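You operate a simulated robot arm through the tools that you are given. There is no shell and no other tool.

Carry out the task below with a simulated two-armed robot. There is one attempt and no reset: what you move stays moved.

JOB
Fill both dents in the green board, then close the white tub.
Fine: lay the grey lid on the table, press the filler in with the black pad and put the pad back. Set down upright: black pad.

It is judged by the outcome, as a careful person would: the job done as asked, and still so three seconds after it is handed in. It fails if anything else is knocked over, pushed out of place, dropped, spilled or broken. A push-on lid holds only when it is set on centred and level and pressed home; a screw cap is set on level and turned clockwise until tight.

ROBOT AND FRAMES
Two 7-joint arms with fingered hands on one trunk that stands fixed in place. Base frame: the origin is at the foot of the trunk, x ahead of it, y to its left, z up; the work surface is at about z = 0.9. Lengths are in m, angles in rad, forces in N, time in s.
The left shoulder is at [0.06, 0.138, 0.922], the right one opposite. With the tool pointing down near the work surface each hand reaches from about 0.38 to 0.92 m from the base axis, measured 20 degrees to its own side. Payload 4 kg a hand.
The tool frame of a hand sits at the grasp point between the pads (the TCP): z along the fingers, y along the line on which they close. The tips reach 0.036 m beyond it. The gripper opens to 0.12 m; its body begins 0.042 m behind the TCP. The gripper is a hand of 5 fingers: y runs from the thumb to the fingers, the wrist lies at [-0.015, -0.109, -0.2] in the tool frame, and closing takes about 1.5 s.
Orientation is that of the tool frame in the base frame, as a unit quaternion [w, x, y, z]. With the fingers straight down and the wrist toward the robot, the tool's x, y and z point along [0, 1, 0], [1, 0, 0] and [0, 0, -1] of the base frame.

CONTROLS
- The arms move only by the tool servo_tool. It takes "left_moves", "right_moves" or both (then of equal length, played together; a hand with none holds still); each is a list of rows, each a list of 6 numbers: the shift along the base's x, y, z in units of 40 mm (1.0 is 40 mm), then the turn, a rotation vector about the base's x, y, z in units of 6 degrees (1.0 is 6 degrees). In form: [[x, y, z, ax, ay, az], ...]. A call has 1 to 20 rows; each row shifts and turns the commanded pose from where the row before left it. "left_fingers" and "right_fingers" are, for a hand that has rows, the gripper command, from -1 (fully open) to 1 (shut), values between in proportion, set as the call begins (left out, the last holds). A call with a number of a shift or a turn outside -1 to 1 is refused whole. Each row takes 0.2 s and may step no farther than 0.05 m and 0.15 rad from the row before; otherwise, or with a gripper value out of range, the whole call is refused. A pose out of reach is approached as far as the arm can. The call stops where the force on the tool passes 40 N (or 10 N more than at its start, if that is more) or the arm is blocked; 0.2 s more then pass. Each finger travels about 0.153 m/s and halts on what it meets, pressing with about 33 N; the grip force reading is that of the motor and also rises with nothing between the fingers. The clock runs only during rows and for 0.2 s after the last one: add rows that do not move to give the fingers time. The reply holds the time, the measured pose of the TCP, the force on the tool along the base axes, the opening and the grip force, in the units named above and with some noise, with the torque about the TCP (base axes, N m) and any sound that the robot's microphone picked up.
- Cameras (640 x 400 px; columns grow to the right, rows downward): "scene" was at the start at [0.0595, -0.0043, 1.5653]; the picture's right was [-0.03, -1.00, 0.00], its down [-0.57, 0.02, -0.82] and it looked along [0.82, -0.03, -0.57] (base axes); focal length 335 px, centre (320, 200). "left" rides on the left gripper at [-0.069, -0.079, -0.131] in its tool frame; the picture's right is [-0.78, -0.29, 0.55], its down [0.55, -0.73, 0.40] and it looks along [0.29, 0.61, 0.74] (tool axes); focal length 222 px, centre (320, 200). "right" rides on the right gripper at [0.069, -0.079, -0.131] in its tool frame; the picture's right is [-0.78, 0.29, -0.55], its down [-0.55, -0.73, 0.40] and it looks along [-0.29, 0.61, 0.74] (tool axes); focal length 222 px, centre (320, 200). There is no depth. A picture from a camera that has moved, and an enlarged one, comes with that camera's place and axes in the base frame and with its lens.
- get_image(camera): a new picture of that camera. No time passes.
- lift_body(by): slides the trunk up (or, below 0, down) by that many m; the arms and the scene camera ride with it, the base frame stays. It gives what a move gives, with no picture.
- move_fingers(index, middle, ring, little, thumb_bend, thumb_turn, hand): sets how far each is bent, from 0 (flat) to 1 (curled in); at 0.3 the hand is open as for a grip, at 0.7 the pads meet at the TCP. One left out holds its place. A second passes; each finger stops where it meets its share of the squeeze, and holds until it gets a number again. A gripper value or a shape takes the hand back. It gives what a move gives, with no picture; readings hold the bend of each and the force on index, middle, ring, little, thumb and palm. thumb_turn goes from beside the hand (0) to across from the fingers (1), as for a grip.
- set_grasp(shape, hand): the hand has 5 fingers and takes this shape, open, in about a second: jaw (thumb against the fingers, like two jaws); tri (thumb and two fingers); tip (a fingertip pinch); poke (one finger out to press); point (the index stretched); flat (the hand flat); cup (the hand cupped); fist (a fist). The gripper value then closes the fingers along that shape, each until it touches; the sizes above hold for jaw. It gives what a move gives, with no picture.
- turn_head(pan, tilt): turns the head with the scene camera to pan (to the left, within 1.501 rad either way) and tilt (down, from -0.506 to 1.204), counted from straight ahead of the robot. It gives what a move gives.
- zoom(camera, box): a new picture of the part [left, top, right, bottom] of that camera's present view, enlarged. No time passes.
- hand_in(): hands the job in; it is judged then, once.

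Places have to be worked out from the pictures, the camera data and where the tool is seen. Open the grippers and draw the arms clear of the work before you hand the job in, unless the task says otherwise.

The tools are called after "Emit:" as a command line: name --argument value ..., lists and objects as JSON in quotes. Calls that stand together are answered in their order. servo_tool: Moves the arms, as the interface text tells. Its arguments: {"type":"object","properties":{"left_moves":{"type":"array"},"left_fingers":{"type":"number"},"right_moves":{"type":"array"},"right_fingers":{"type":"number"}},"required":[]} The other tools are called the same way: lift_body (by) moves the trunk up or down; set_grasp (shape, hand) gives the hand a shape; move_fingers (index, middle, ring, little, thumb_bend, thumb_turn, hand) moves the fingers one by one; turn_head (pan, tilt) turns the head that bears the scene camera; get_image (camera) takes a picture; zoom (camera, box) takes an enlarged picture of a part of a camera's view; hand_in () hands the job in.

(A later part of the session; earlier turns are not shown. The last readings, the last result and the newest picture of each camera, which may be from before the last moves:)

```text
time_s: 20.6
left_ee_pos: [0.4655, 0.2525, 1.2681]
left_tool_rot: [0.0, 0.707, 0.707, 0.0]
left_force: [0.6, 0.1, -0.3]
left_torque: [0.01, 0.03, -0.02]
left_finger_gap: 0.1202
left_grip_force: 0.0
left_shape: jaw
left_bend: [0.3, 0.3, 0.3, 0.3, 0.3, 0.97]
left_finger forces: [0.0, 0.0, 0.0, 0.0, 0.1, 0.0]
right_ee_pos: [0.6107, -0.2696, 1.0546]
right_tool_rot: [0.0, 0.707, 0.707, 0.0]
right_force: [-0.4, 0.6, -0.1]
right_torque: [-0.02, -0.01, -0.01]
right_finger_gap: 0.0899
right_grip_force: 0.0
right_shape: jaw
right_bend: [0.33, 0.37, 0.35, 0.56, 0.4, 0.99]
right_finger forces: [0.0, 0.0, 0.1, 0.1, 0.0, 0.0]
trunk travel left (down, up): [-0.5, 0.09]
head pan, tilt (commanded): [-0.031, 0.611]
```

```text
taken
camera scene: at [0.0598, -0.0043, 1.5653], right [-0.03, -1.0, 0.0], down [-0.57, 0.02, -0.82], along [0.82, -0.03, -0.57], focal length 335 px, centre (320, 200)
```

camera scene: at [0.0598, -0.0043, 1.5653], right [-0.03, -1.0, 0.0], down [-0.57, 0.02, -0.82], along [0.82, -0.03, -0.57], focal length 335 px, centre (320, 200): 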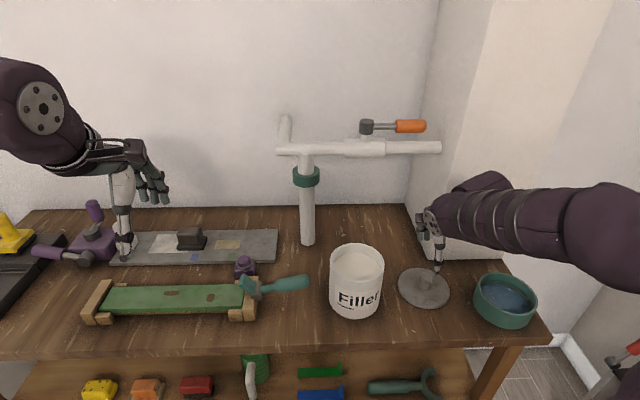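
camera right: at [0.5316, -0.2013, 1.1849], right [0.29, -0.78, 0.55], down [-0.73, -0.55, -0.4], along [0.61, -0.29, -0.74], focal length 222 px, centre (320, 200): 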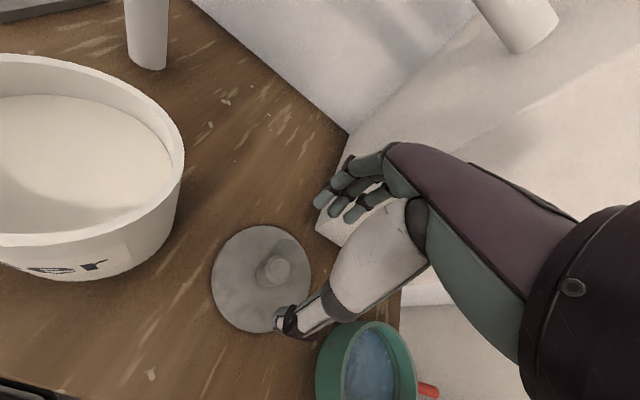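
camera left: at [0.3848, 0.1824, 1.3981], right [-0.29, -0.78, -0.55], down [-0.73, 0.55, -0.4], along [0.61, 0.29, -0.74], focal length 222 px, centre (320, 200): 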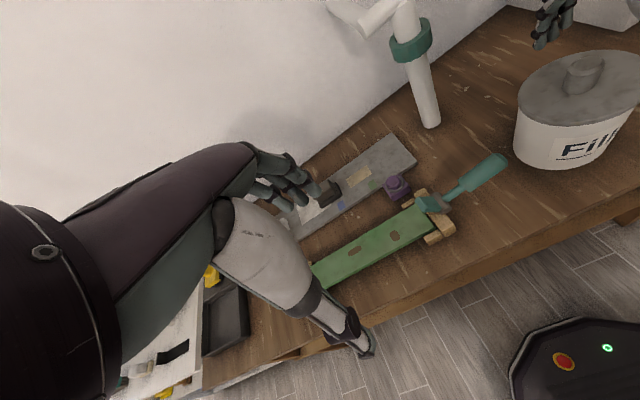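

The lid lies flat on the table. I raise the right arm out of the way and look into the tub.

Emit:
servo_tool --right_moves '[[0, -0.3, 0.9, 0, 0, 0], [-0.3, -0.3, 0.9, 0, 0, 0], [-0.3, -0.3, 0.9, 0, 0, 0], [-0.4, -0.4, 0.9, 0, 0, 0], [-0.4, -0.4, 0.9, 0, 0, 0], [-0.4, -0.4, 0.7, 0, 0, 0], [0, 0, 0, 0, 0, 0]]' --right_fingers -1

Emit:
zoom --camera "scene" --box '[310, 225, 410, 325]'

Emit:
zoom --camera "left" --box '[460, 10, 640, 190]'

Emit:
get_image --camera "right"

```text
time_s: 22.2
left_ee_pos: [0.4656, 0.2524, 1.2681]
left_tool_rot: [0.0, 0.707, 0.707, 0.0]
left_force: [0.1, 0.2, 0.3]
left_torque: [-0.02, -0.02, 0.01]
left_finger_gap: 0.12
left_grip_force: 0.0
left_shape: jaw
left_bend: [0.3, 0.3, 0.3, 0.3, 0.3, 0.97]
left_finger forces: [0.0, 0.1, 0.0, 0.0, 0.1, 0.0]
right_ee_pos: [0.5382, -0.355, 1.2633]
right_tool_rot: [0.0, 0.708, 0.707, 0.0]
right_force: [-0.4, 0.0, 0.0]
right_torque: [0.0, 0.01, -0.01]
right_finger_gap: 0.1198
right_grip_force: 0.0
right_shape: jaw
right_bend: [0.3, 0.3, 0.3, 0.3, 0.3, 0.97]
right_finger forces: [0.0, 0.1, 0.0, 0.0, 0.1, 0.1]
trunk travel left (down, up): [-0.5, 0.09]
head pan, tilt (commanded): [-0.031, 0.611]
```

```text
4.00 times, centred on (360, 275) of scene
camera zoom: at [0.0599, -0.0042, 1.5653], right [-0.03, -1.0, 0.0], down [-0.57, 0.02, -0.82], along [0.82, -0.03, -0.57], focal length 1339 px, centre (160, -100)
```

zoom: 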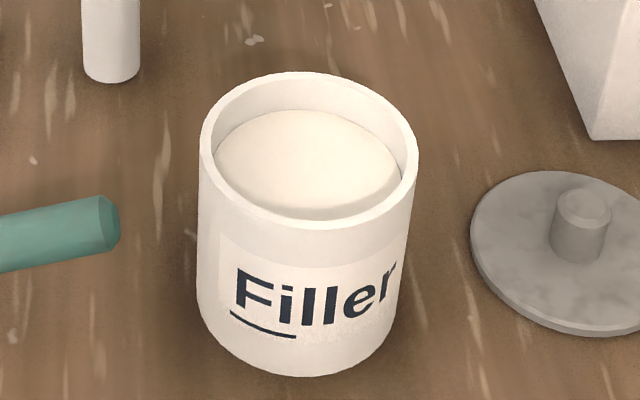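

```text
2.22 times, centred on (550, 100) of left
camera zoom: at [0.3852, 0.1826, 1.3979], right [-0.29, -0.78, -0.55], down [-0.74, 0.55, -0.4], along [0.61, 0.29, -0.74], focal length 494 px, centre (-191, 422)
```

zoom: 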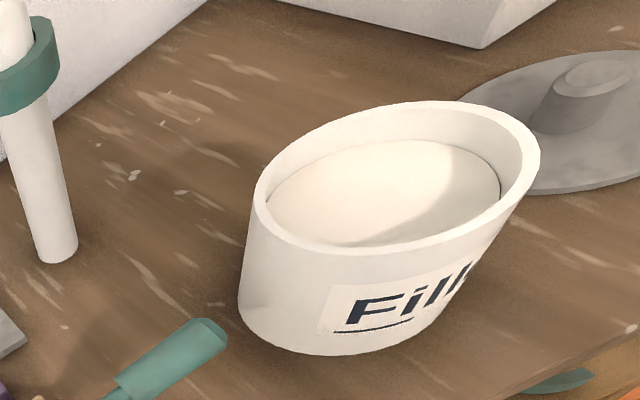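

```text
taken
camera right: at [0.4594, -0.2857, 1.3937], right [0.29, -0.78, 0.55], down [-0.73, -0.55, -0.4], along [0.61, -0.29, -0.74], focal length 222 px, centre (320, 200)
```

right: 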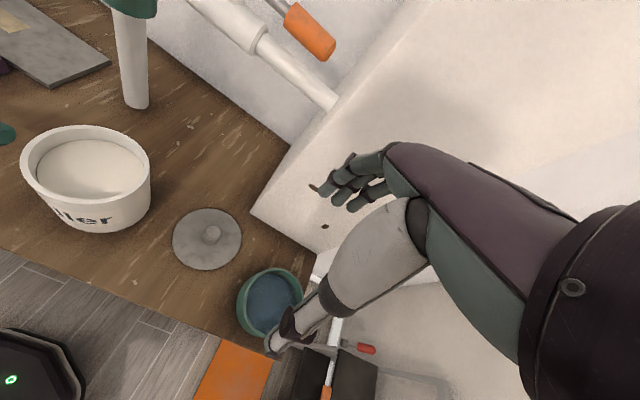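

The tub is open: centre about (0.587, -0.104), inner radius ≈54 mm, rim z≈1.028, filler surface ≈1.01. Now I bring the left hand above the black pad to measure it.

Emit:
servo_tool --left_moves '[[0.84, 0.295, -0.53, 0, 0, 0], [0.84, 0.295, -0.53, 0, 0, 0], [0.84, 0.295, -0.53, 0, 0, 0], [0.84, 0.295, -0.53, 0, 0, 0], [0.84, 0.295, -0.53, 0, 0, 0], [0.84, 0.295, -0.53, 0, 0, 0], [0.84, 0.295, -0.53, 0, 0, 0], [0, 0, 0, 0, 0, 0]]'

Emit:
get_image --camera "left"

Emit:
get_image --camera "scene"

```text
time_s: 24.0
left_ee_pos: [0.7004, 0.3338, 1.119]
left_tool_rot: [0.0, 0.706, 0.708, 0.0]
left_force: [0.5, -0.6, -0.2]
left_torque: [0.02, -0.03, 0.0]
left_finger_gap: 0.1201
left_grip_force: 0.1
left_shape: jaw
left_bend: [0.3, 0.3, 0.3, 0.3, 0.3, 0.97]
left_finger forces: [0.0, 0.1, 0.1, 0.0, 0.1, 0.0]
right_ee_pos: [0.5381, -0.3551, 1.2641]
right_tool_rot: [0.0, 0.708, 0.707, 0.0]
right_force: [-0.1, -0.5, -1.2]
right_torque: [-0.02, -0.03, 0.01]
right_finger_gap: 0.1197
right_grip_force: 0.1
right_shape: jaw
right_bend: [0.3, 0.3, 0.3, 0.3, 0.3, 0.97]
right_finger forces: [0.0, 0.0, 0.0, 0.0, 0.1, 0.1]
trunk travel left (down, up): [-0.5, 0.09]
head pan, tilt (commanded): [-0.031, 0.611]
```

```text
taken
camera left: at [0.6196, 0.2643, 1.2492], right [-0.29, -0.78, -0.55], down [-0.73, 0.55, -0.4], along [0.61, 0.29, -0.74], focal length 222 px, centre (320, 200)
```

left: 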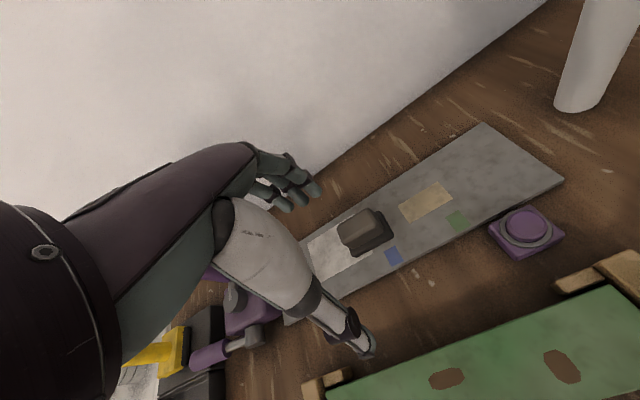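

```text
taken
camera scene: at [0.0589, -0.0049, 1.5654], right [-0.03, -1.0, 0.0], down [-0.57, 0.02, -0.82], along [0.82, -0.03, -0.57], focal length 335 px, centre (320, 200)
```

scene: 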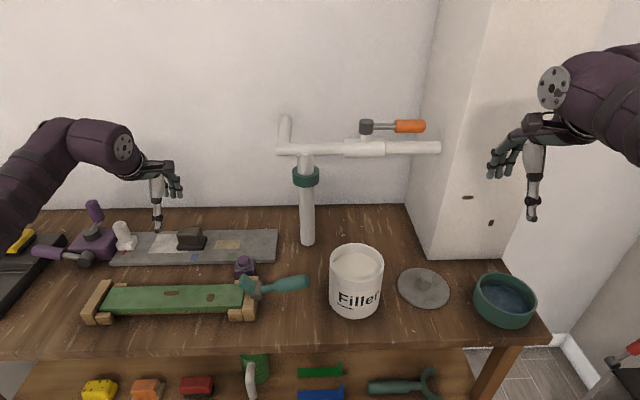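

Emit:
zoom --camera "left" --box '[300, 160, 440, 270]'

Emit:
zoom --camera "scene" --box '[100, 200, 260, 280]'

Emit:
zoom --camera "left" --box '[300, 240, 640, 400]'

```text
3.64 times, centred on (370, 215) of left
camera zoom: at [0.6196, 0.2643, 1.2492], right [-0.29, -0.78, -0.55], down [-0.73, 0.55, -0.4], along [0.61, 0.29, -0.74], focal length 808 px, centre (138, 146)
```

zoom: 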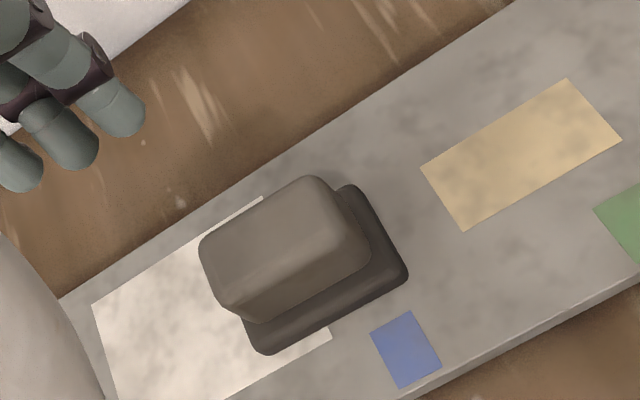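

```text
4.00 times, centred on (180, 240) of scene
camera zoom: at [0.0589, -0.0049, 1.5654], right [-0.03, -1.0, 0.0], down [-0.57, 0.02, -0.82], along [0.82, -0.03, -0.57], focal length 1339 px, centre (880, 40)
```

zoom: 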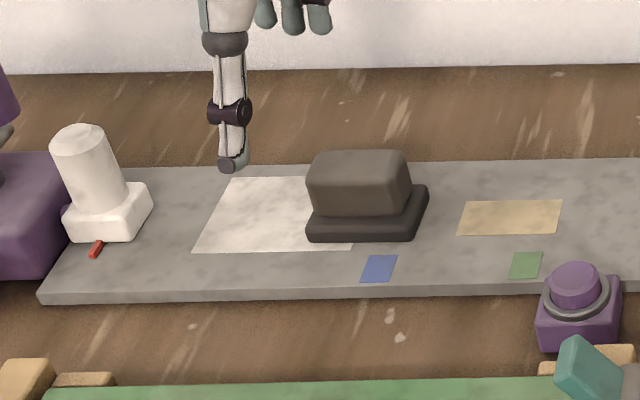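

```text
1.88 times, centred on (470, 320) of left
camera zoom: at [0.6196, 0.2643, 1.2492], right [-0.29, -0.78, -0.55], down [-0.73, 0.55, -0.4], along [0.61, 0.29, -0.74], focal length 418 px, centre (38, -26)
```

zoom: 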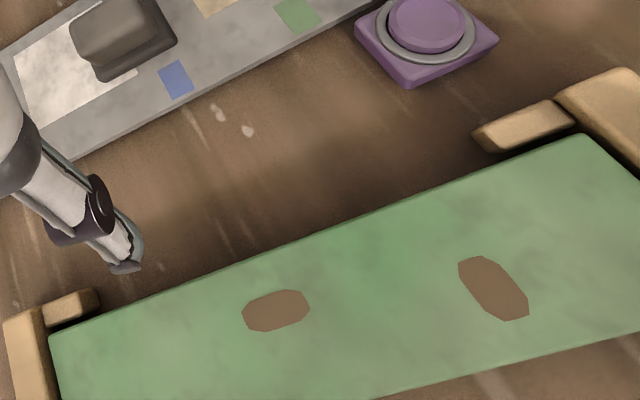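

Pad block top centre ≈ (0.771, 0.332, 0.971), pad base ≈72×48 mm on the plank (z≈0.916). I move the open left hand straight above it and check alignment.

Emit:
servo_tool --left_moves '[[0.6, 0, 0, 0, 0, 0], [0.6, 0, 0, 0, 0, 0], [0.57, 0, 0, 0, 0, 0], [0, 0, -0.7, 0, 0, 0], [0, 0, -0.7, 0, 0, 0], [0, 0, -0.6, 0, 0, 0], [0, 0, 0, 0, 0, 0]]'

Emit:
zoom --camera "left" --box '[220, 120, 460, 380]'

Emit:
zoom --camera "scene" --box '[100, 180, 260, 280]'

```text
time_s: 25.6
left_ee_pos: [0.6992, 0.3334, 1.0399]
left_tool_rot: [0.0, 0.707, 0.708, 0.0]
left_force: [-0.3, 0.2, 0.9]
left_torque: [0.01, 0.0, 0.03]
left_finger_gap: 0.1203
left_grip_force: 0.1
left_shape: jaw
left_bend: [0.3, 0.3, 0.3, 0.3, 0.3, 0.97]
left_finger forces: [0.0, 0.0, 0.0, 0.0, 0.1, 0.0]
left hand out of reach, approached as far as the arm can: row 1, 2, 3
right_ee_pos: [0.5373, -0.355, 1.2624]
right_tool_rot: [0.0, 0.707, 0.707, -0.001]
right_force: [-0.2, 0.4, -0.1]
right_torque: [0.01, -0.01, -0.04]
right_finger_gap: 0.1196
right_grip_force: 0.0
right_shape: jaw
right_bend: [0.3, 0.3, 0.3, 0.3, 0.3, 0.97]
right_finger forces: [0.0, 0.0, 0.0, 0.1, 0.0, 0.0]
trunk travel left (down, up): [-0.5, 0.09]
head pan, tilt (commanded): [-0.031, 0.611]
```

```text
1.54 times, centred on (340, 250) of left
camera zoom: at [0.6194, 0.2643, 1.1692], right [-0.29, -0.78, -0.55], down [-0.73, 0.55, -0.4], along [0.61, 0.29, -0.74], focal length 342 px, centre (289, 123)
```

zoom: 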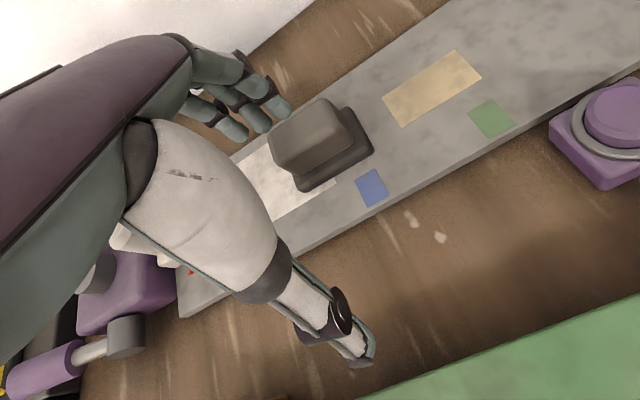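

```text
4.00 times, centred on (180, 230) of scene
camera zoom: at [0.0595, -0.0045, 1.5654], right [-0.03, -1.0, 0.0], down [-0.57, 0.02, -0.82], along [0.82, -0.03, -0.57], focal length 1339 px, centre (880, 80)
```

zoom: 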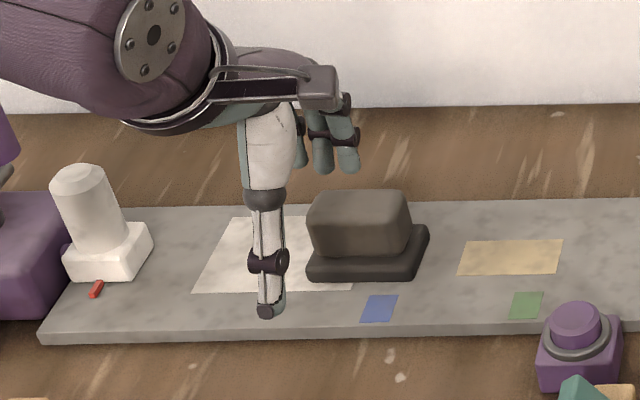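

At that height the arm could not reach further forward. Lower down I try again to move forward in x.

Emit:
servo_tool --left_moves '[[0.4, 0, 0, 0, 0, 0], [0.4, 0, 0, 0, 0, 0], [0.4, 0, 0, 0, 0, 0], [0, 0, 0, 0, 0, 0]]'

```text
time_s: 26.6
left_ee_pos: [0.7248, 0.3347, 1.0403]
left_tool_rot: [0.0, 0.707, 0.707, -0.001]
left_force: [-0.4, -0.1, -0.9]
left_torque: [0.0, -0.02, 0.0]
left_finger_gap: 0.12
left_grip_force: 0.0
left_shape: jaw
left_bend: [0.3, 0.3, 0.3, 0.3, 0.3, 0.97]
left_finger forces: [0.0, 0.1, 0.0, 0.1, 0.0, 0.0]
left hand out of reach, approached as far as the arm can: row 2, 3
right_ee_pos: [0.5381, -0.355, 1.2634]
right_tool_rot: [0.0, 0.707, 0.707, 0.0]
right_force: [0.0, -0.1, 0.3]
right_torque: [0.03, 0.01, 0.03]
right_finger_gap: 0.1194
right_grip_force: 0.1
right_shape: jaw
right_bend: [0.3, 0.3, 0.3, 0.3, 0.3, 0.97]
right_finger forces: [0.1, 0.0, 0.0, 0.0, 0.0, 0.0]
trunk travel left (down, up): [-0.5, 0.09]
head pan, tilt (commanded): [-0.031, 0.611]
```

The arm is at its reach limit; raising the trunk brings the shoulder closer to wrist height and extends reach. I lift the trunk 85 mm (both arms ride up, clear of everything).

Emit:
lift_body --by 0.085

Emit:
servo_tool --left_moves '[[0, 0, -0.8, 0, 0, 0], [0, 0, -0.8, 0, 0, 0], [0.4, 0, -0.3, 0, 0, 0], [0.4, 0, 0, 0, 0, 0], [0.38, -0.05, 0, 0, 0, 0], [0, 0, 0, 0, 0, 0]]'

Emit:
get_image --camera "left"

Emit:
get_image --camera "scene"

```text
time_s: 27.8
left_ee_pos: [0.7236, 0.3345, 1.1236]
left_tool_rot: [-0.001, 0.707, 0.708, 0.0]
left_force: [0.3, -0.1, -0.7]
left_torque: [-0.03, -0.01, 0.02]
left_finger_gap: 0.1198
left_grip_force: 0.0
left_shape: jaw
left_bend: [0.3, 0.3, 0.3, 0.3, 0.3, 0.97]
left_finger forces: [0.0, 0.1, 0.0, 0.0, 0.1, 0.1]
right_ee_pos: [0.5393, -0.354, 1.3479]
right_tool_rot: [0.0, 0.706, 0.708, 0.0]
right_force: [0.1, -0.4, -0.3]
right_torque: [-0.01, -0.02, 0.01]
right_finger_gap: 0.1197
right_grip_force: 0.0
right_shape: jaw
right_bend: [0.3, 0.3, 0.3, 0.3, 0.3, 0.97]
right_finger forces: [0.0, 0.0, 0.0, 0.1, 0.0, 0.0]
trunk travel left (down, up): [-0.585, 0.005]
head pan, tilt (commanded): [-0.031, 0.611]
```

```text
time_s: 29.2
left_ee_pos: [0.7462, 0.3408, 1.0464]
left_tool_rot: [0.0, 0.707, 0.708, 0.0]
left_force: [-0.1, 0.4, -0.8]
left_torque: [0.02, -0.01, 0.0]
left_finger_gap: 0.1199
left_grip_force: 0.0
left_shape: jaw
left_bend: [0.3, 0.3, 0.3, 0.3, 0.3, 0.97]
left_finger forces: [0.0, 0.0, 0.0, 0.0, 0.1, 0.0]
left hand out of reach, approached as far as the arm can: row 4, 5
right_ee_pos: [0.538, -0.354, 1.3476]
right_tool_rot: [0.0, 0.707, 0.707, 0.0]
right_force: [0.2, -0.2, 0.4]
right_torque: [-0.02, -0.01, -0.01]
right_finger_gap: 0.1197
right_grip_force: 0.1
right_shape: jaw
right_bend: [0.3, 0.3, 0.3, 0.3, 0.3, 0.97]
right_finger forces: [0.0, 0.0, 0.0, 0.0, 0.0, 0.0]
trunk travel left (down, up): [-0.585, 0.005]
head pan, tilt (commanded): [-0.031, 0.611]
```

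```text
taken
camera left: at [0.666, 0.271, 1.1773], right [-0.29, -0.78, -0.55], down [-0.73, 0.55, -0.4], along [0.61, 0.29, -0.74], focal length 222 px, centre (320, 200)
```

left: 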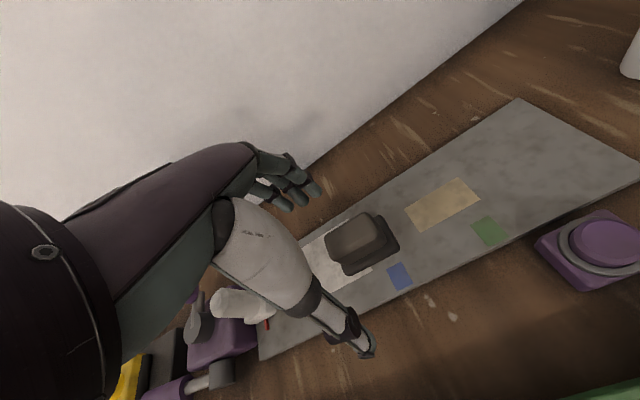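

```text
taken
camera scene: at [0.0594, -0.0042, 1.6503], right [-0.03, -1.0, 0.0], down [-0.57, 0.02, -0.82], along [0.82, -0.03, -0.57], focal length 335 px, centre (320, 200)
```

scene: 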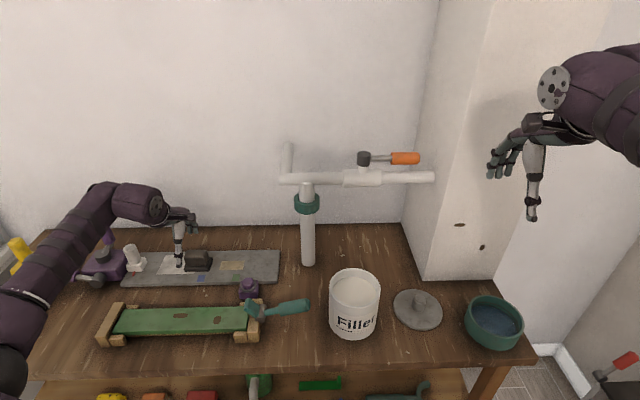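

Still limited at x≈0.746. Lowering has been gaining reach, so I go down to z≈1.015 (tips above the block top at 0.971) and creep forward.

Emit:
servo_tool --left_moves '[[0, 0, -0.4, 0, 0, 0], [0, 0, -0.35, 0, 0, 0], [0.3, -0.1, 0, 0, 0, 0], [0.3, -0.1, 0, 0, 0, 0], [0, 0, 0, 0, 0, 0]]'

Emit:
zoom --camera "left" --box '[240, 140, 440, 370]'

Emit:
zoom --camera "scene" --box '[100, 190, 260, 290]'

```text
time_s: 30.4
left_ee_pos: [0.7532, 0.3387, 1.0169]
left_tool_rot: [0.0, 0.707, 0.707, 0.001]
left_force: [0.4, 0.8, 0.3]
left_torque: [-0.02, -0.04, 0.0]
left_finger_gap: 0.12
left_grip_force: 0.0
left_shape: jaw
left_bend: [0.3, 0.3, 0.3, 0.3, 0.3, 0.97]
left_finger forces: [0.0, 0.0, 0.0, 0.0, 0.0, 0.0]
left hand out of reach, approached as far as the arm can: row 3, 4
right_ee_pos: [0.5375, -0.354, 1.3484]
right_tool_rot: [0.0, 0.707, 0.707, 0.0]
right_force: [-0.2, -0.4, 0.6]
right_torque: [-0.01, 0.02, -0.01]
right_finger_gap: 0.1197
right_grip_force: 0.0
right_shape: jaw
right_bend: [0.3, 0.3, 0.3, 0.3, 0.3, 0.97]
right_finger forces: [0.0, 0.0, 0.1, 0.1, 0.0, 0.1]
trunk travel left (down, up): [-0.585, 0.005]
head pan, tilt (commanded): [-0.031, 0.611]
```

```text
1.74 times, centred on (340, 255) of left
camera zoom: at [0.6721, 0.2687, 1.147], right [-0.29, -0.78, -0.55], down [-0.73, 0.55, -0.4], along [0.61, 0.29, -0.74], focal length 386 px, centre (285, 104)
```

zoom: 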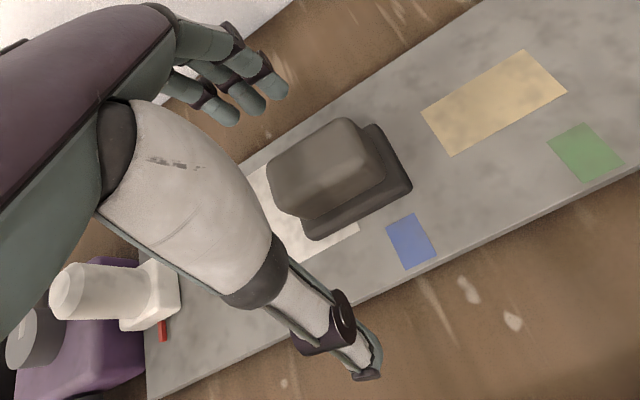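

```text
4.00 times, centred on (180, 240) of scene
camera zoom: at [0.0596, -0.0043, 1.6503], right [-0.03, -1.0, 0.0], down [-0.57, 0.02, -0.82], along [0.82, -0.03, -0.57], focal length 1339 px, centre (880, 40)
```

zoom: 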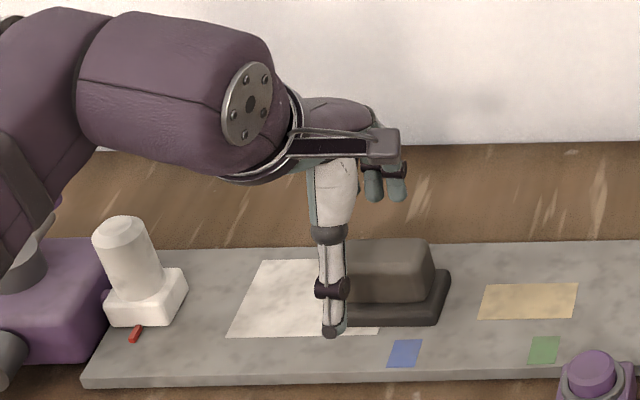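

The pad's block centre is at about (0.769, 0.329); the hand at (0.753, 0.339) straddles it already. I shift -y, lower to z≈0.98, and creep forward again.

Emit:
servo_tool --left_moves '[[0, -0.2, 0, 0, 0, 0], [0, 0, -0.45, 0, 0, 0], [0, 0, -0.45, 0, 0, 0], [0.2, 0, 0, 0, 0, 0], [0.2, 0, 0, 0, 0, 0], [0, 0, 0, 0, 0, 0]]'

Emit:
zoom --camera "left" --box '[240, 140, 440, 370]'

Emit:
zoom --camera "scene" --box '[100, 190, 260, 290]'

```text
time_s: 31.8
left_ee_pos: [0.7604, 0.3346, 0.9789]
left_tool_rot: [0.001, 0.707, 0.708, 0.0]
left_force: [0.2, 0.3, 0.2]
left_torque: [0.01, 0.01, -0.01]
left_finger_gap: 0.1201
left_grip_force: 0.0
left_shape: jaw
left_bend: [0.3, 0.3, 0.3, 0.3, 0.3, 0.97]
left_finger forces: [0.0, 0.0, 0.1, 0.1, 0.0, 0.0]
left hand out of reach, approached as far as the arm can: row 1, 5
right_ee_pos: [0.5393, -0.3547, 1.3479]
right_tool_rot: [-0.001, 0.707, 0.707, 0.001]
right_force: [0.4, -0.1, 0.7]
right_torque: [0.03, 0.02, -0.01]
right_finger_gap: 0.1195
right_grip_force: 0.0
right_shape: jaw
right_bend: [0.3, 0.3, 0.3, 0.3, 0.3, 0.97]
right_finger forces: [0.0, 0.1, 0.1, 0.0, 0.1, 0.0]
trunk travel left (down, up): [-0.585, 0.005]
head pan, tilt (commanded): [-0.031, 0.611]
```

```text
1.74 times, centred on (340, 255) of left
camera zoom: at [0.6783, 0.265, 1.1097], right [-0.29, -0.79, -0.55], down [-0.73, 0.55, -0.4], along [0.61, 0.29, -0.74], focal length 386 px, centre (285, 104)
```

zoom: 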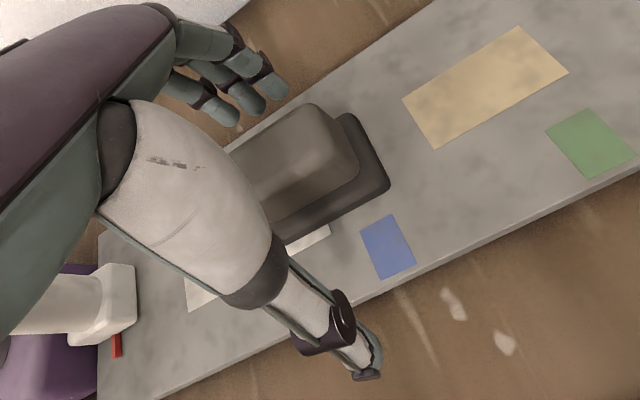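

```text
4.00 times, centred on (180, 240) of scene
camera zoom: at [0.0599, -0.0043, 1.6503], right [-0.03, -1.0, 0.0], down [-0.57, 0.02, -0.82], along [0.82, -0.03, -0.57], focal length 1339 px, centre (880, 40)
```

zoom: 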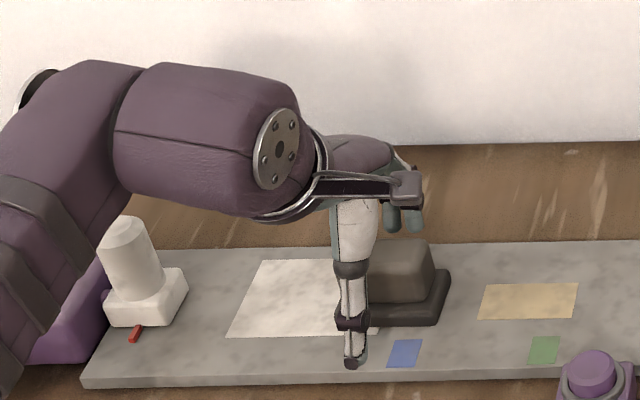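

The hand straddles the block with the tips at about z=0.943, above the pad base. I close on it.

Emit:
servo_tool --left_moves '[[0, 0, 0, 0, 0, 0], [0, 0, 0, 0, 0, 0], [0, 0, 0, 0, 0, 0], [0, 0, 0, 0, 0, 0], [0, 0, 0, 0, 0, 0], [0, 0, 0, 0, 0, 0], [0, 0, 0, 0, 0, 0], [0, 0, 0, 0, 0, 0]]' --left_fingers 1.0

Emit:
get_image --camera "left"

Emit:
zoom --camera "scene" --box '[100, 190, 260, 290]'

```text
time_s: 33.6
left_ee_pos: [0.7589, 0.3351, 0.9793]
left_tool_rot: [0.002, 0.707, 0.707, 0.001]
left_force: [0.2, 0.1, -0.6]
left_torque: [0.02, 0.0, -0.01]
left_finger_gap: 0.0299
left_grip_force: 33.1
left_shape: jaw
left_bend: [0.54, 0.58, 0.58, 0.71, 0.69, 1.0]
left_finger forces: [17.4, 8.5, 3.7, 0.0, 29.6, 0.1]
right_ee_pos: [0.5388, -0.354, 1.348]
right_tool_rot: [0.0, 0.707, 0.707, 0.0]
right_force: [0.4, 0.1, 0.3]
right_torque: [0.0, 0.01, 0.0]
right_finger_gap: 0.1198
right_grip_force: 0.1
right_shape: jaw
right_bend: [0.3, 0.3, 0.3, 0.3, 0.3, 0.97]
right_finger forces: [0.1, 0.1, 0.0, 0.1, 0.0, 0.0]
trunk travel left (down, up): [-0.585, 0.005]
head pan, tilt (commanded): [-0.031, 0.611]
```

```text
taken
camera left: at [0.6782, 0.265, 1.1098], right [-0.29, -0.79, -0.55], down [-0.73, 0.55, -0.4], along [0.61, 0.29, -0.74], focal length 222 px, centre (320, 200)
```

left: 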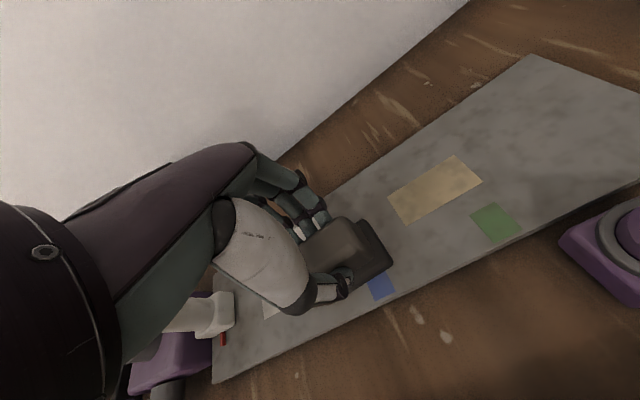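

```text
4.00 times, centred on (180, 240) of scene
camera zoom: at [0.0598, -0.0042, 1.6503], right [-0.03, -1.0, 0.0], down [-0.57, 0.02, -0.82], along [0.82, -0.03, -0.57], focal length 1339 px, centre (880, 40)
```

zoom: 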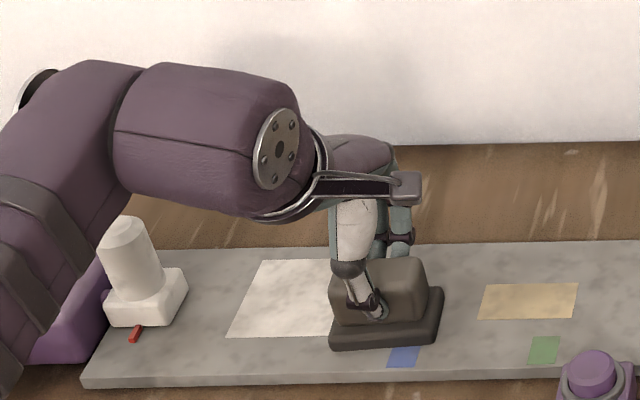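

The pad is gripped (index, middle, ring against thumb), pulled about 17 mm toward the robot in the process; I note its original spot (near edge x≈0.753, right edge y≈0.297). I lift it and draw back a little.

Emit:
servo_tool --left_moves '[[0, 0, 0.3, 0, 0, 0], [-0.2, 0, 0.5, 0, 0, 0], [-0.5, 0, 0.7, 0, 0, 0], [-0.6, -0.2, 0.7, 0, 0, 0], [-0.6, -0.3, 0.7, 0, 0, 0], [-0.6, -0.4, 0.7, 0, 0, 0], [0, 0, 0, 0, 0, 0]]'

Emit:
get_image --camera "left"

Emit:
get_image --camera "scene"

```text
time_s: 35.2
left_ee_pos: [0.6563, 0.3036, 1.1224]
left_tool_rot: [-0.001, 0.707, 0.707, -0.001]
left_force: [0.3, -0.2, -1.1]
left_torque: [-0.06, 0.03, 0.05]
left_finger_gap: 0.0302
left_grip_force: 33.5
left_shape: jaw
left_bend: [0.54, 0.58, 0.58, 0.71, 0.69, 1.0]
left_finger forces: [17.4, 8.4, 3.8, 0.0, 29.6, 0.0]
left hand out of reach, approached as far as the arm can: row 1
right_ee_pos: [0.539, -0.3539, 1.3479]
right_tool_rot: [0.0, 0.707, 0.707, 0.0]
right_force: [0.5, 0.5, -0.9]
right_torque: [-0.02, -0.02, -0.01]
right_finger_gap: 0.1199
right_grip_force: 0.1
right_shape: jaw
right_bend: [0.3, 0.3, 0.3, 0.3, 0.3, 0.97]
right_finger forces: [0.0, 0.0, 0.0, 0.1, 0.1, 0.0]
trunk travel left (down, up): [-0.585, 0.005]
head pan, tilt (commanded): [-0.031, 0.611]
```

```text
taken
camera left: at [0.5772, 0.234, 1.253], right [-0.29, -0.79, -0.55], down [-0.74, 0.55, -0.4], along [0.61, 0.29, -0.74], focal length 222 px, centre (320, 200)
```

left: 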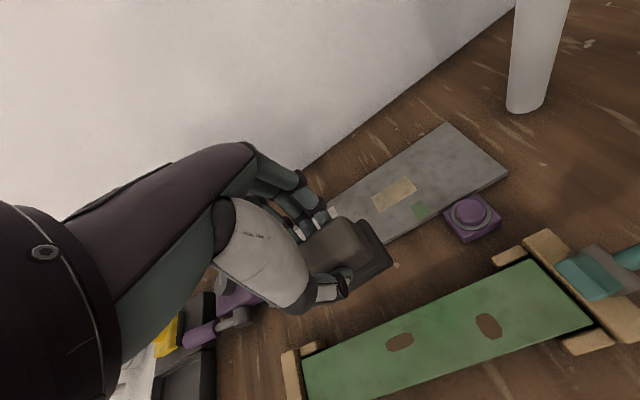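

```text
taken
camera scene: at [0.0604, -0.0038, 1.6503], right [-0.03, -1.0, 0.0], down [-0.57, 0.02, -0.82], along [0.82, -0.03, -0.57], focal length 335 px, centre (320, 200)
```

scene: 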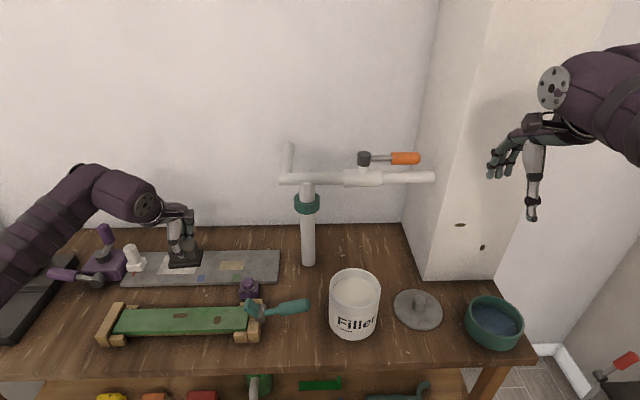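

The pad is held. I zoom in to check how level it hangs in the hand.

Emit:
zoom --camera "scene" --box '[130, 190, 250, 290]'

Emit:
zoom --camera "left" --box '[240, 150, 440, 330]'

```text
4.00 times, centred on (190, 240) of scene
camera zoom: at [0.0604, -0.0038, 1.6503], right [-0.03, -1.0, 0.0], down [-0.57, 0.02, -0.82], along [0.82, -0.03, -0.57], focal length 1339 px, centre (840, 40)
```

zoom: 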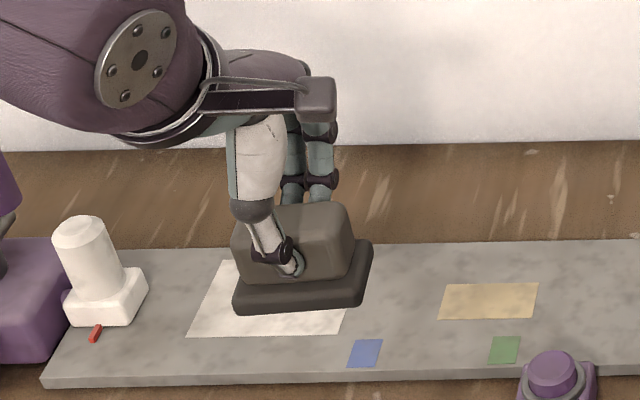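

```text
2.22 times, centred on (340, 240) of left
camera zoom: at [0.5772, 0.234, 1.253], right [-0.29, -0.79, -0.55], down [-0.74, 0.55, -0.4], along [0.61, 0.29, -0.74], focal length 494 px, centre (276, 111)
```

zoom: 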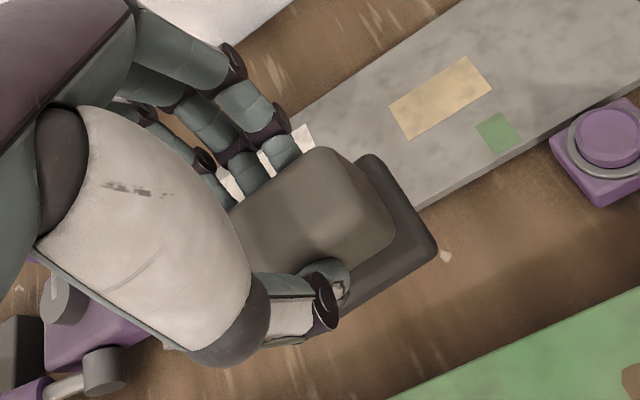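

The pad is level within a couple of degrees. I carry it over toward the tub at a height where its underside clears the rim (z≈1.07 vs 1.028).

Emit:
servo_tool --left_moves '[[0, -0.5, 0.2, 0, 0, 0], [-0.1, -0.9, 0.2, 0, 0, 0], [-0.2, -0.9, 0.1, 0, 0, 0], [-0.2, -0.9, 0, 0, 0, 0], [-0.2, -0.9, 0, 0, 0, 0], [-0.2, -0.9, 0, 0, 0, 0], [-0.2, -0.9, 0, 0, 0, 0], [-0.2, -0.9, 0, 0, 0, 0], [-0.2, -0.9, 0, 0, 0, 0], [-0.2, -0.9, 0, 0, 0, 0], [-0.05, -0.9, 0, 0, 0, 0], [0, -0.65, 0, 0, 0, 0], [0, 0, 0, 0, 0, 0]]'

Emit:
get_image --camera "left"

Emit:
get_image --camera "scene"

Emit:
get_image --camera "right"

```text
time_s: 38.0
left_ee_pos: [0.5992, 0.1593, 1.1199]
left_tool_rot: [0.0, 0.708, 0.706, 0.0]
left_force: [0.3, -0.4, -0.2]
left_torque: [0.03, 0.0, -0.02]
left_finger_gap: 0.03
left_grip_force: 33.4
left_shape: jaw
left_bend: [0.54, 0.58, 0.58, 0.71, 0.69, 1.0]
left_finger forces: [17.5, 8.5, 3.8, 0.0, 29.7, 0.0]
left hand out of reach, approached as far as the arm can: row 4, 5, 6, 7, 8, 9, 10, 11, 12
right_ee_pos: [0.538, -0.3556, 1.3476]
right_tool_rot: [-0.001, 0.707, 0.707, 0.0]
right_force: [-0.4, 0.2, 0.0]
right_torque: [0.0, 0.01, -0.02]
right_finger_gap: 0.1197
right_grip_force: 0.0
right_shape: jaw
right_bend: [0.3, 0.3, 0.3, 0.3, 0.3, 0.97]
right_finger forces: [0.1, 0.0, 0.1, 0.0, 0.0, 0.1]
trunk travel left (down, up): [-0.585, 0.005]
head pan, tilt (commanded): [-0.031, 0.611]
```

```text
taken
camera left: at [0.5189, 0.09, 1.251], right [-0.29, -0.78, -0.55], down [-0.74, 0.55, -0.4], along [0.61, 0.29, -0.74], focal length 222 px, centre (320, 200)
```

left: 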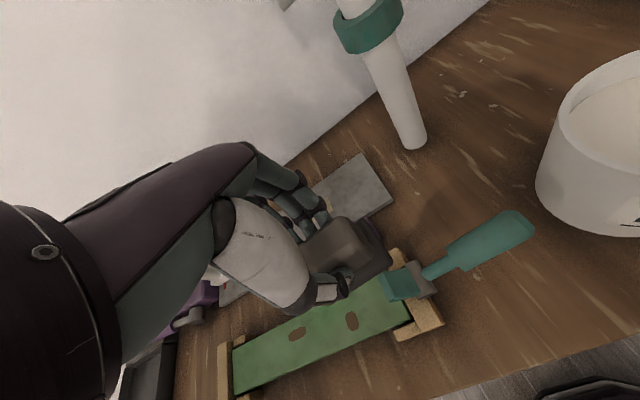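

```text
taken
camera scene: at [0.0598, -0.0042, 1.6503], right [-0.03, -1.0, 0.0], down [-0.57, 0.02, -0.82], along [0.82, -0.03, -0.57], focal length 335 px, centre (320, 200)
```

scene: 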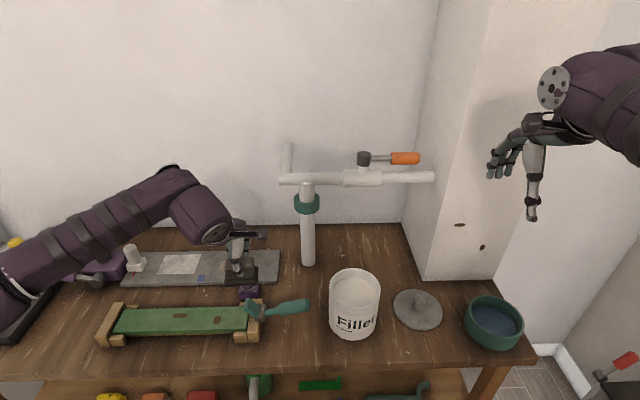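

```text
taken
camera right: at [0.4595, -0.2857, 1.4784], right [0.29, -0.78, 0.55], down [-0.73, -0.55, -0.4], along [0.61, -0.29, -0.74], focal length 222 px, centre (320, 200)
```

right: 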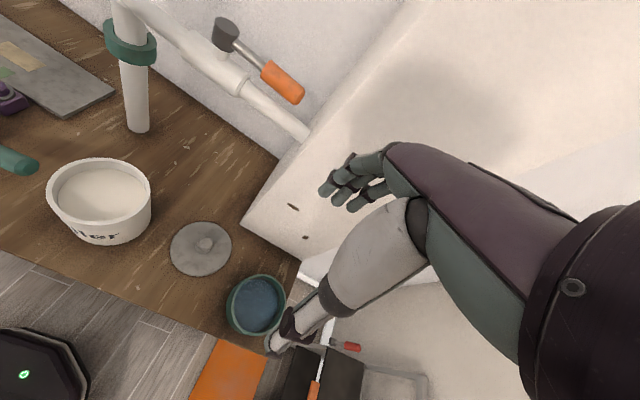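

The arm hit a wrist limit at y≈0.16 with the wrist kept toward the robot. Turning the hand clockwise lines it up with the forearm, so I yaw it about -48° in place and then continue toward the tub.

Emit:
servo_tool --left_moves '[[0, 0, 0.2, 0, 0, -1], [0, 0, 0.2, 0, 0, -1], [0, 0, 0, 0, 0, -1], [0, 0, 0, 0, 0, -1], [0, 0, 0, 0, 0, -1], [0, 0, 0, 0, 0, -1], [0, 0, 0, 0, 0, -1], [0, 0, 0, 0, 0, -1], [0, -0.8, 0, 0, 0, 0], [0, -0.8, 0, 0, 0, 0], [0, -0.8, 0, 0, 0, 0], [0, 0, 0, 0, 0, 0]]'

Emit:
get_image --camera "scene"

Emit:
get_image --camera "left"

```text
time_s: 40.6
left_ee_pos: [0.5697, 0.0966, 1.1286]
left_tool_rot: [0.001, 0.897, 0.441, -0.002]
left_force: [0.0, 0.2, -1.1]
left_torque: [-0.01, 0.03, 0.0]
left_finger_gap: 0.0299
left_grip_force: 33.0
left_shape: jaw
left_bend: [0.54, 0.58, 0.58, 0.71, 0.69, 1.0]
left_finger forces: [17.9, 8.2, 3.7, 0.0, 29.9, 0.0]
left hand out of reach, approached as far as the arm can: row 6, 7, 8, 10, 11
right_ee_pos: [0.5376, -0.3552, 1.3476]
right_tool_rot: [-0.001, 0.707, 0.707, -0.001]
right_force: [0.0, 0.2, -0.5]
right_torque: [-0.03, -0.03, 0.0]
right_finger_gap: 0.1197
right_grip_force: 0.0
right_shape: jaw
right_bend: [0.3, 0.3, 0.3, 0.3, 0.3, 0.97]
right_finger forces: [0.0, 0.1, 0.1, 0.1, 0.1, 0.0]
trunk travel left (down, up): [-0.585, 0.005]
head pan, tilt (commanded): [-0.031, 0.611]
```

```text
taken
camera scene: at [0.0592, -0.0043, 1.6504], right [-0.03, -1.0, 0.0], down [-0.57, 0.02, -0.82], along [0.82, -0.03, -0.57], focal length 335 px, centre (320, 200)
```

scene: 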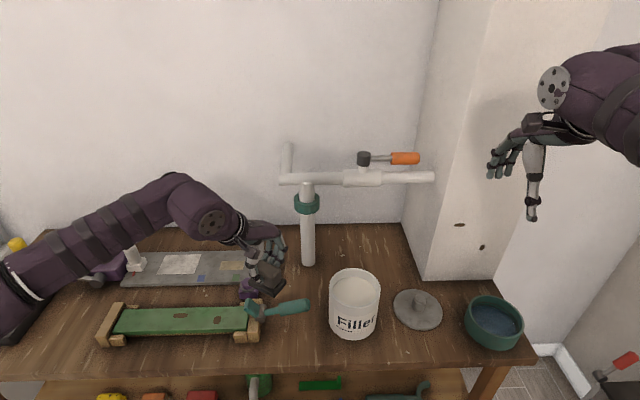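

```text
taken
camera left: at [0.4644, 0.0915, 1.2592], right [-0.71, -0.45, -0.54], down [-0.25, 0.88, -0.4], along [0.66, -0.15, -0.74], focal length 222 px, centre (320, 200)
```

left: 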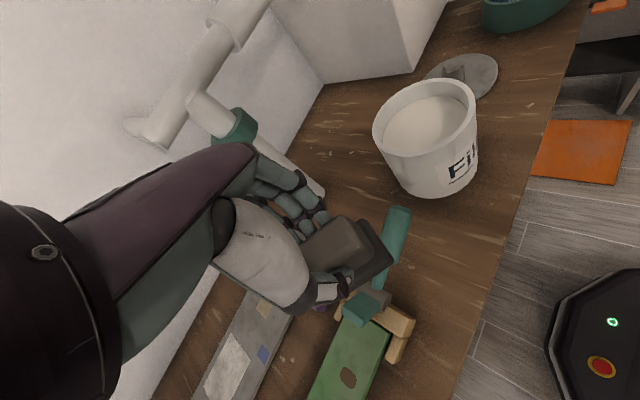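

The hand now stands at (0.57, 0.097) with about -38° yaw, still limited. I probe whether more yaw combined with sideways motion gets farther.

Emit:
servo_tool --left_moves '[[0, -0.3, 0, 0, 0, -1], [0, -0.3, 0, 0, 0, -1], [0, -0.3, 0, 0, 0, -1], [0, -0.3, 0, 0, 0, -1], [0, 0, 0, 0, 0, 0]]'

```text
time_s: 41.8
left_ee_pos: [0.5246, 0.0721, 1.1133]
left_tool_rot: [0.002, 0.935, 0.355, -0.001]
left_force: [1.1, -0.2, -0.8]
left_torque: [0.0, -0.02, -0.02]
left_finger_gap: 0.0297
left_grip_force: 33.2
left_shape: jaw
left_bend: [0.54, 0.58, 0.58, 0.71, 0.69, 1.0]
left_finger forces: [17.9, 8.3, 3.6, 0.0, 30.0, 0.1]
left hand out of reach, approached as far as the arm can: row 1, 2, 3, 4
right_ee_pos: [0.5382, -0.3537, 1.3474]
right_tool_rot: [-0.001, 0.707, 0.707, 0.0]
right_force: [-0.5, -0.6, 0.4]
right_torque: [0.02, -0.02, 0.01]
right_finger_gap: 0.1194
right_grip_force: 0.2
right_shape: jaw
right_bend: [0.3, 0.3, 0.3, 0.3, 0.3, 0.97]
right_finger forces: [0.0, 0.1, 0.0, 0.0, 0.0, 0.0]
trunk travel left (down, up): [-0.585, 0.005]
head pan, tilt (commanded): [-0.031, 0.611]
```

It followed the turn but slid back toward the body. To find which limit acts, I test lessening the wrist bend: a 12° tilt of the fingers along the forearm's direction, then a sideways move.

Emit:
servo_tool --left_moves '[[0, 0, 0.2, -0.75, -0.66, 0], [0, 0, 0.2, -0.75, -0.66, 0], [0, -0.4, 0, 0, 0, 0], [0, -0.4, 0, 0, 0, 0], [0, -0.4, 0, 0, 0, 0], [0, 0, 0, 0, 0, 0]]'

Emit:
get_image --camera "scene"

```text
time_s: 43.2
left_ee_pos: [0.5223, 0.0242, 1.1292]
left_tool_rot: [0.099, 0.929, 0.353, 0.036]
left_force: [0.0, 0.1, -1.0]
left_torque: [0.0, 0.05, -0.02]
left_finger_gap: 0.0297
left_grip_force: 33.5
left_shape: jaw
left_bend: [0.54, 0.58, 0.58, 0.71, 0.69, 1.0]
left_finger forces: [17.8, 8.2, 3.7, 0.0, 30.0, 0.0]
right_ee_pos: [0.538, -0.3548, 1.3481]
right_tool_rot: [0.0, 0.708, 0.707, 0.0]
right_force: [-0.1, 0.1, 0.2]
right_torque: [-0.01, 0.02, 0.03]
right_finger_gap: 0.1196
right_grip_force: 0.1
right_shape: jaw
right_bend: [0.3, 0.3, 0.3, 0.3, 0.3, 0.97]
right_finger forces: [0.1, 0.1, 0.1, 0.0, 0.0, 0.0]
trunk travel left (down, up): [-0.585, 0.005]
head pan, tilt (commanded): [-0.031, 0.611]
```

```text
taken
camera scene: at [0.0596, -0.0038, 1.6503], right [-0.03, -1.0, 0.0], down [-0.57, 0.02, -0.82], along [0.82, -0.03, -0.57], focal length 335 px, centre (320, 200)
```

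scene: 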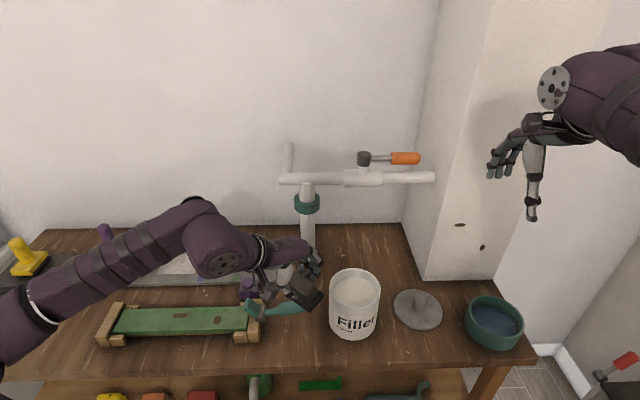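

The tilt freed it: wrist bend is the limiting joint. I keep the tilt and continue in small steps toward the tub, staying above the rim.

Emit:
servo_tool --left_moves '[[0.2, -0.5, 0.2, 0, 0, 0], [0.2, -0.5, 0.2, 0, 0, 0], [0.2, -0.5, 0, 0, 0, 0], [0.2, -0.5, 0, 0, 0, 0], [0, 0, 0, 0, 0, 0]]'

Emit:
get_image --camera "left"

```text
time_s: 44.4
left_ee_pos: [0.5343, 0.0219, 1.1399]
left_tool_rot: [0.1, 0.929, 0.353, 0.035]
left_force: [-0.1, -0.5, -1.1]
left_torque: [0.04, 0.01, 0.02]
left_finger_gap: 0.03
left_grip_force: 33.6
left_shape: jaw
left_bend: [0.54, 0.58, 0.58, 0.71, 0.69, 1.0]
left_finger forces: [17.6, 8.2, 3.7, 0.0, 29.9, 0.0]
left hand out of reach, approached as far as the arm can: row 1, 2, 3, 4
right_ee_pos: [0.5392, -0.3554, 1.3477]
right_tool_rot: [0.0, 0.707, 0.707, 0.001]
right_force: [1.0, 0.2, -0.4]
right_torque: [0.01, 0.0, -0.02]
right_finger_gap: 0.1198
right_grip_force: 0.1
right_shape: jaw
right_bend: [0.3, 0.3, 0.3, 0.3, 0.3, 0.97]
right_finger forces: [0.0, 0.0, 0.0, 0.0, 0.0, 0.1]
trunk travel left (down, up): [-0.585, 0.005]
head pan, tilt (commanded): [-0.031, 0.611]
```

```text
taken
camera left: at [0.4114, 0.0536, 1.2501], right [-0.7, -0.4, -0.59], down [-0.01, 0.84, -0.55], along [0.71, -0.38, -0.59], focal length 222 px, centre (320, 200)
```

left: 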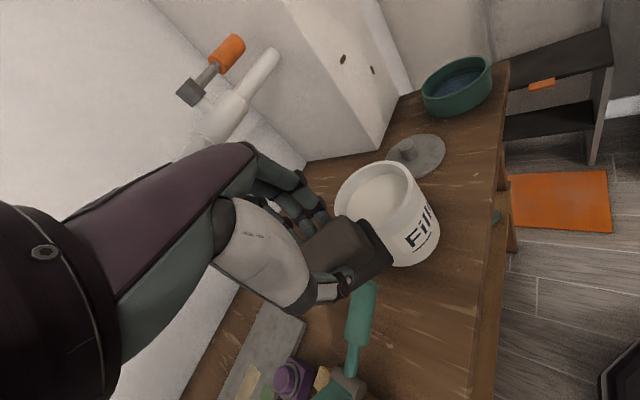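

Blocked again at y≈0.02. I test whether the hand being higher relative to the shoulder (equivalent to a lower trunk) lets it go farther right.

Emit:
servo_tool --left_moves '[[0, 0, 0.8, 0, 0, 0], [0, 0, 0.8, 0, 0, 0], [0, 0, 0.8, 0, 0, 0], [0, -0.5, 0, 0, 0, 0], [0, -0.5, 0, 0, 0, 0], [0, -0.5, 0, 0, 0, 0], [0, 0, 0, 0, 0, 0]]'

Emit:
get_image --camera "scene"

```text
time_s: 46.0
left_ee_pos: [0.497, -0.0021, 1.2308]
left_tool_rot: [0.101, 0.929, 0.354, 0.036]
left_force: [0.0, 0.0, -1.2]
left_torque: [0.02, 0.04, 0.03]
left_finger_gap: 0.0298
left_grip_force: 33.2
left_shape: jaw
left_bend: [0.54, 0.58, 0.58, 0.71, 0.69, 1.0]
left_finger forces: [17.8, 8.2, 3.6, 0.1, 29.8, 0.0]
left hand out of reach, approached as far as the arm can: row 2, 3, 4, 5, 6
right_ee_pos: [0.5381, -0.3545, 1.3482]
right_tool_rot: [0.0, 0.707, 0.707, 0.0]
right_force: [0.1, 0.4, 0.4]
right_torque: [0.01, 0.03, 0.01]
right_finger_gap: 0.12
right_grip_force: 0.0
right_shape: jaw
right_bend: [0.3, 0.3, 0.3, 0.3, 0.3, 0.97]
right_finger forces: [0.1, 0.0, 0.1, 0.0, 0.1, 0.0]
trunk travel left (down, up): [-0.585, 0.005]
head pan, tilt (commanded): [-0.031, 0.611]
```

```text
taken
camera scene: at [0.0599, -0.0041, 1.6503], right [-0.03, -1.0, 0.0], down [-0.57, 0.02, -0.82], along [0.82, -0.03, -0.57], focal length 335 px, centre (320, 200)
```

scene: 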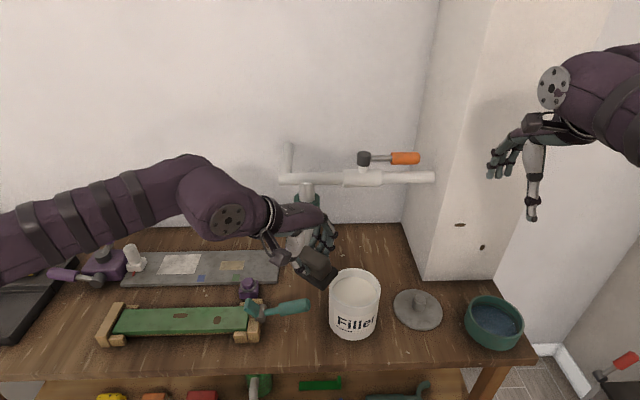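

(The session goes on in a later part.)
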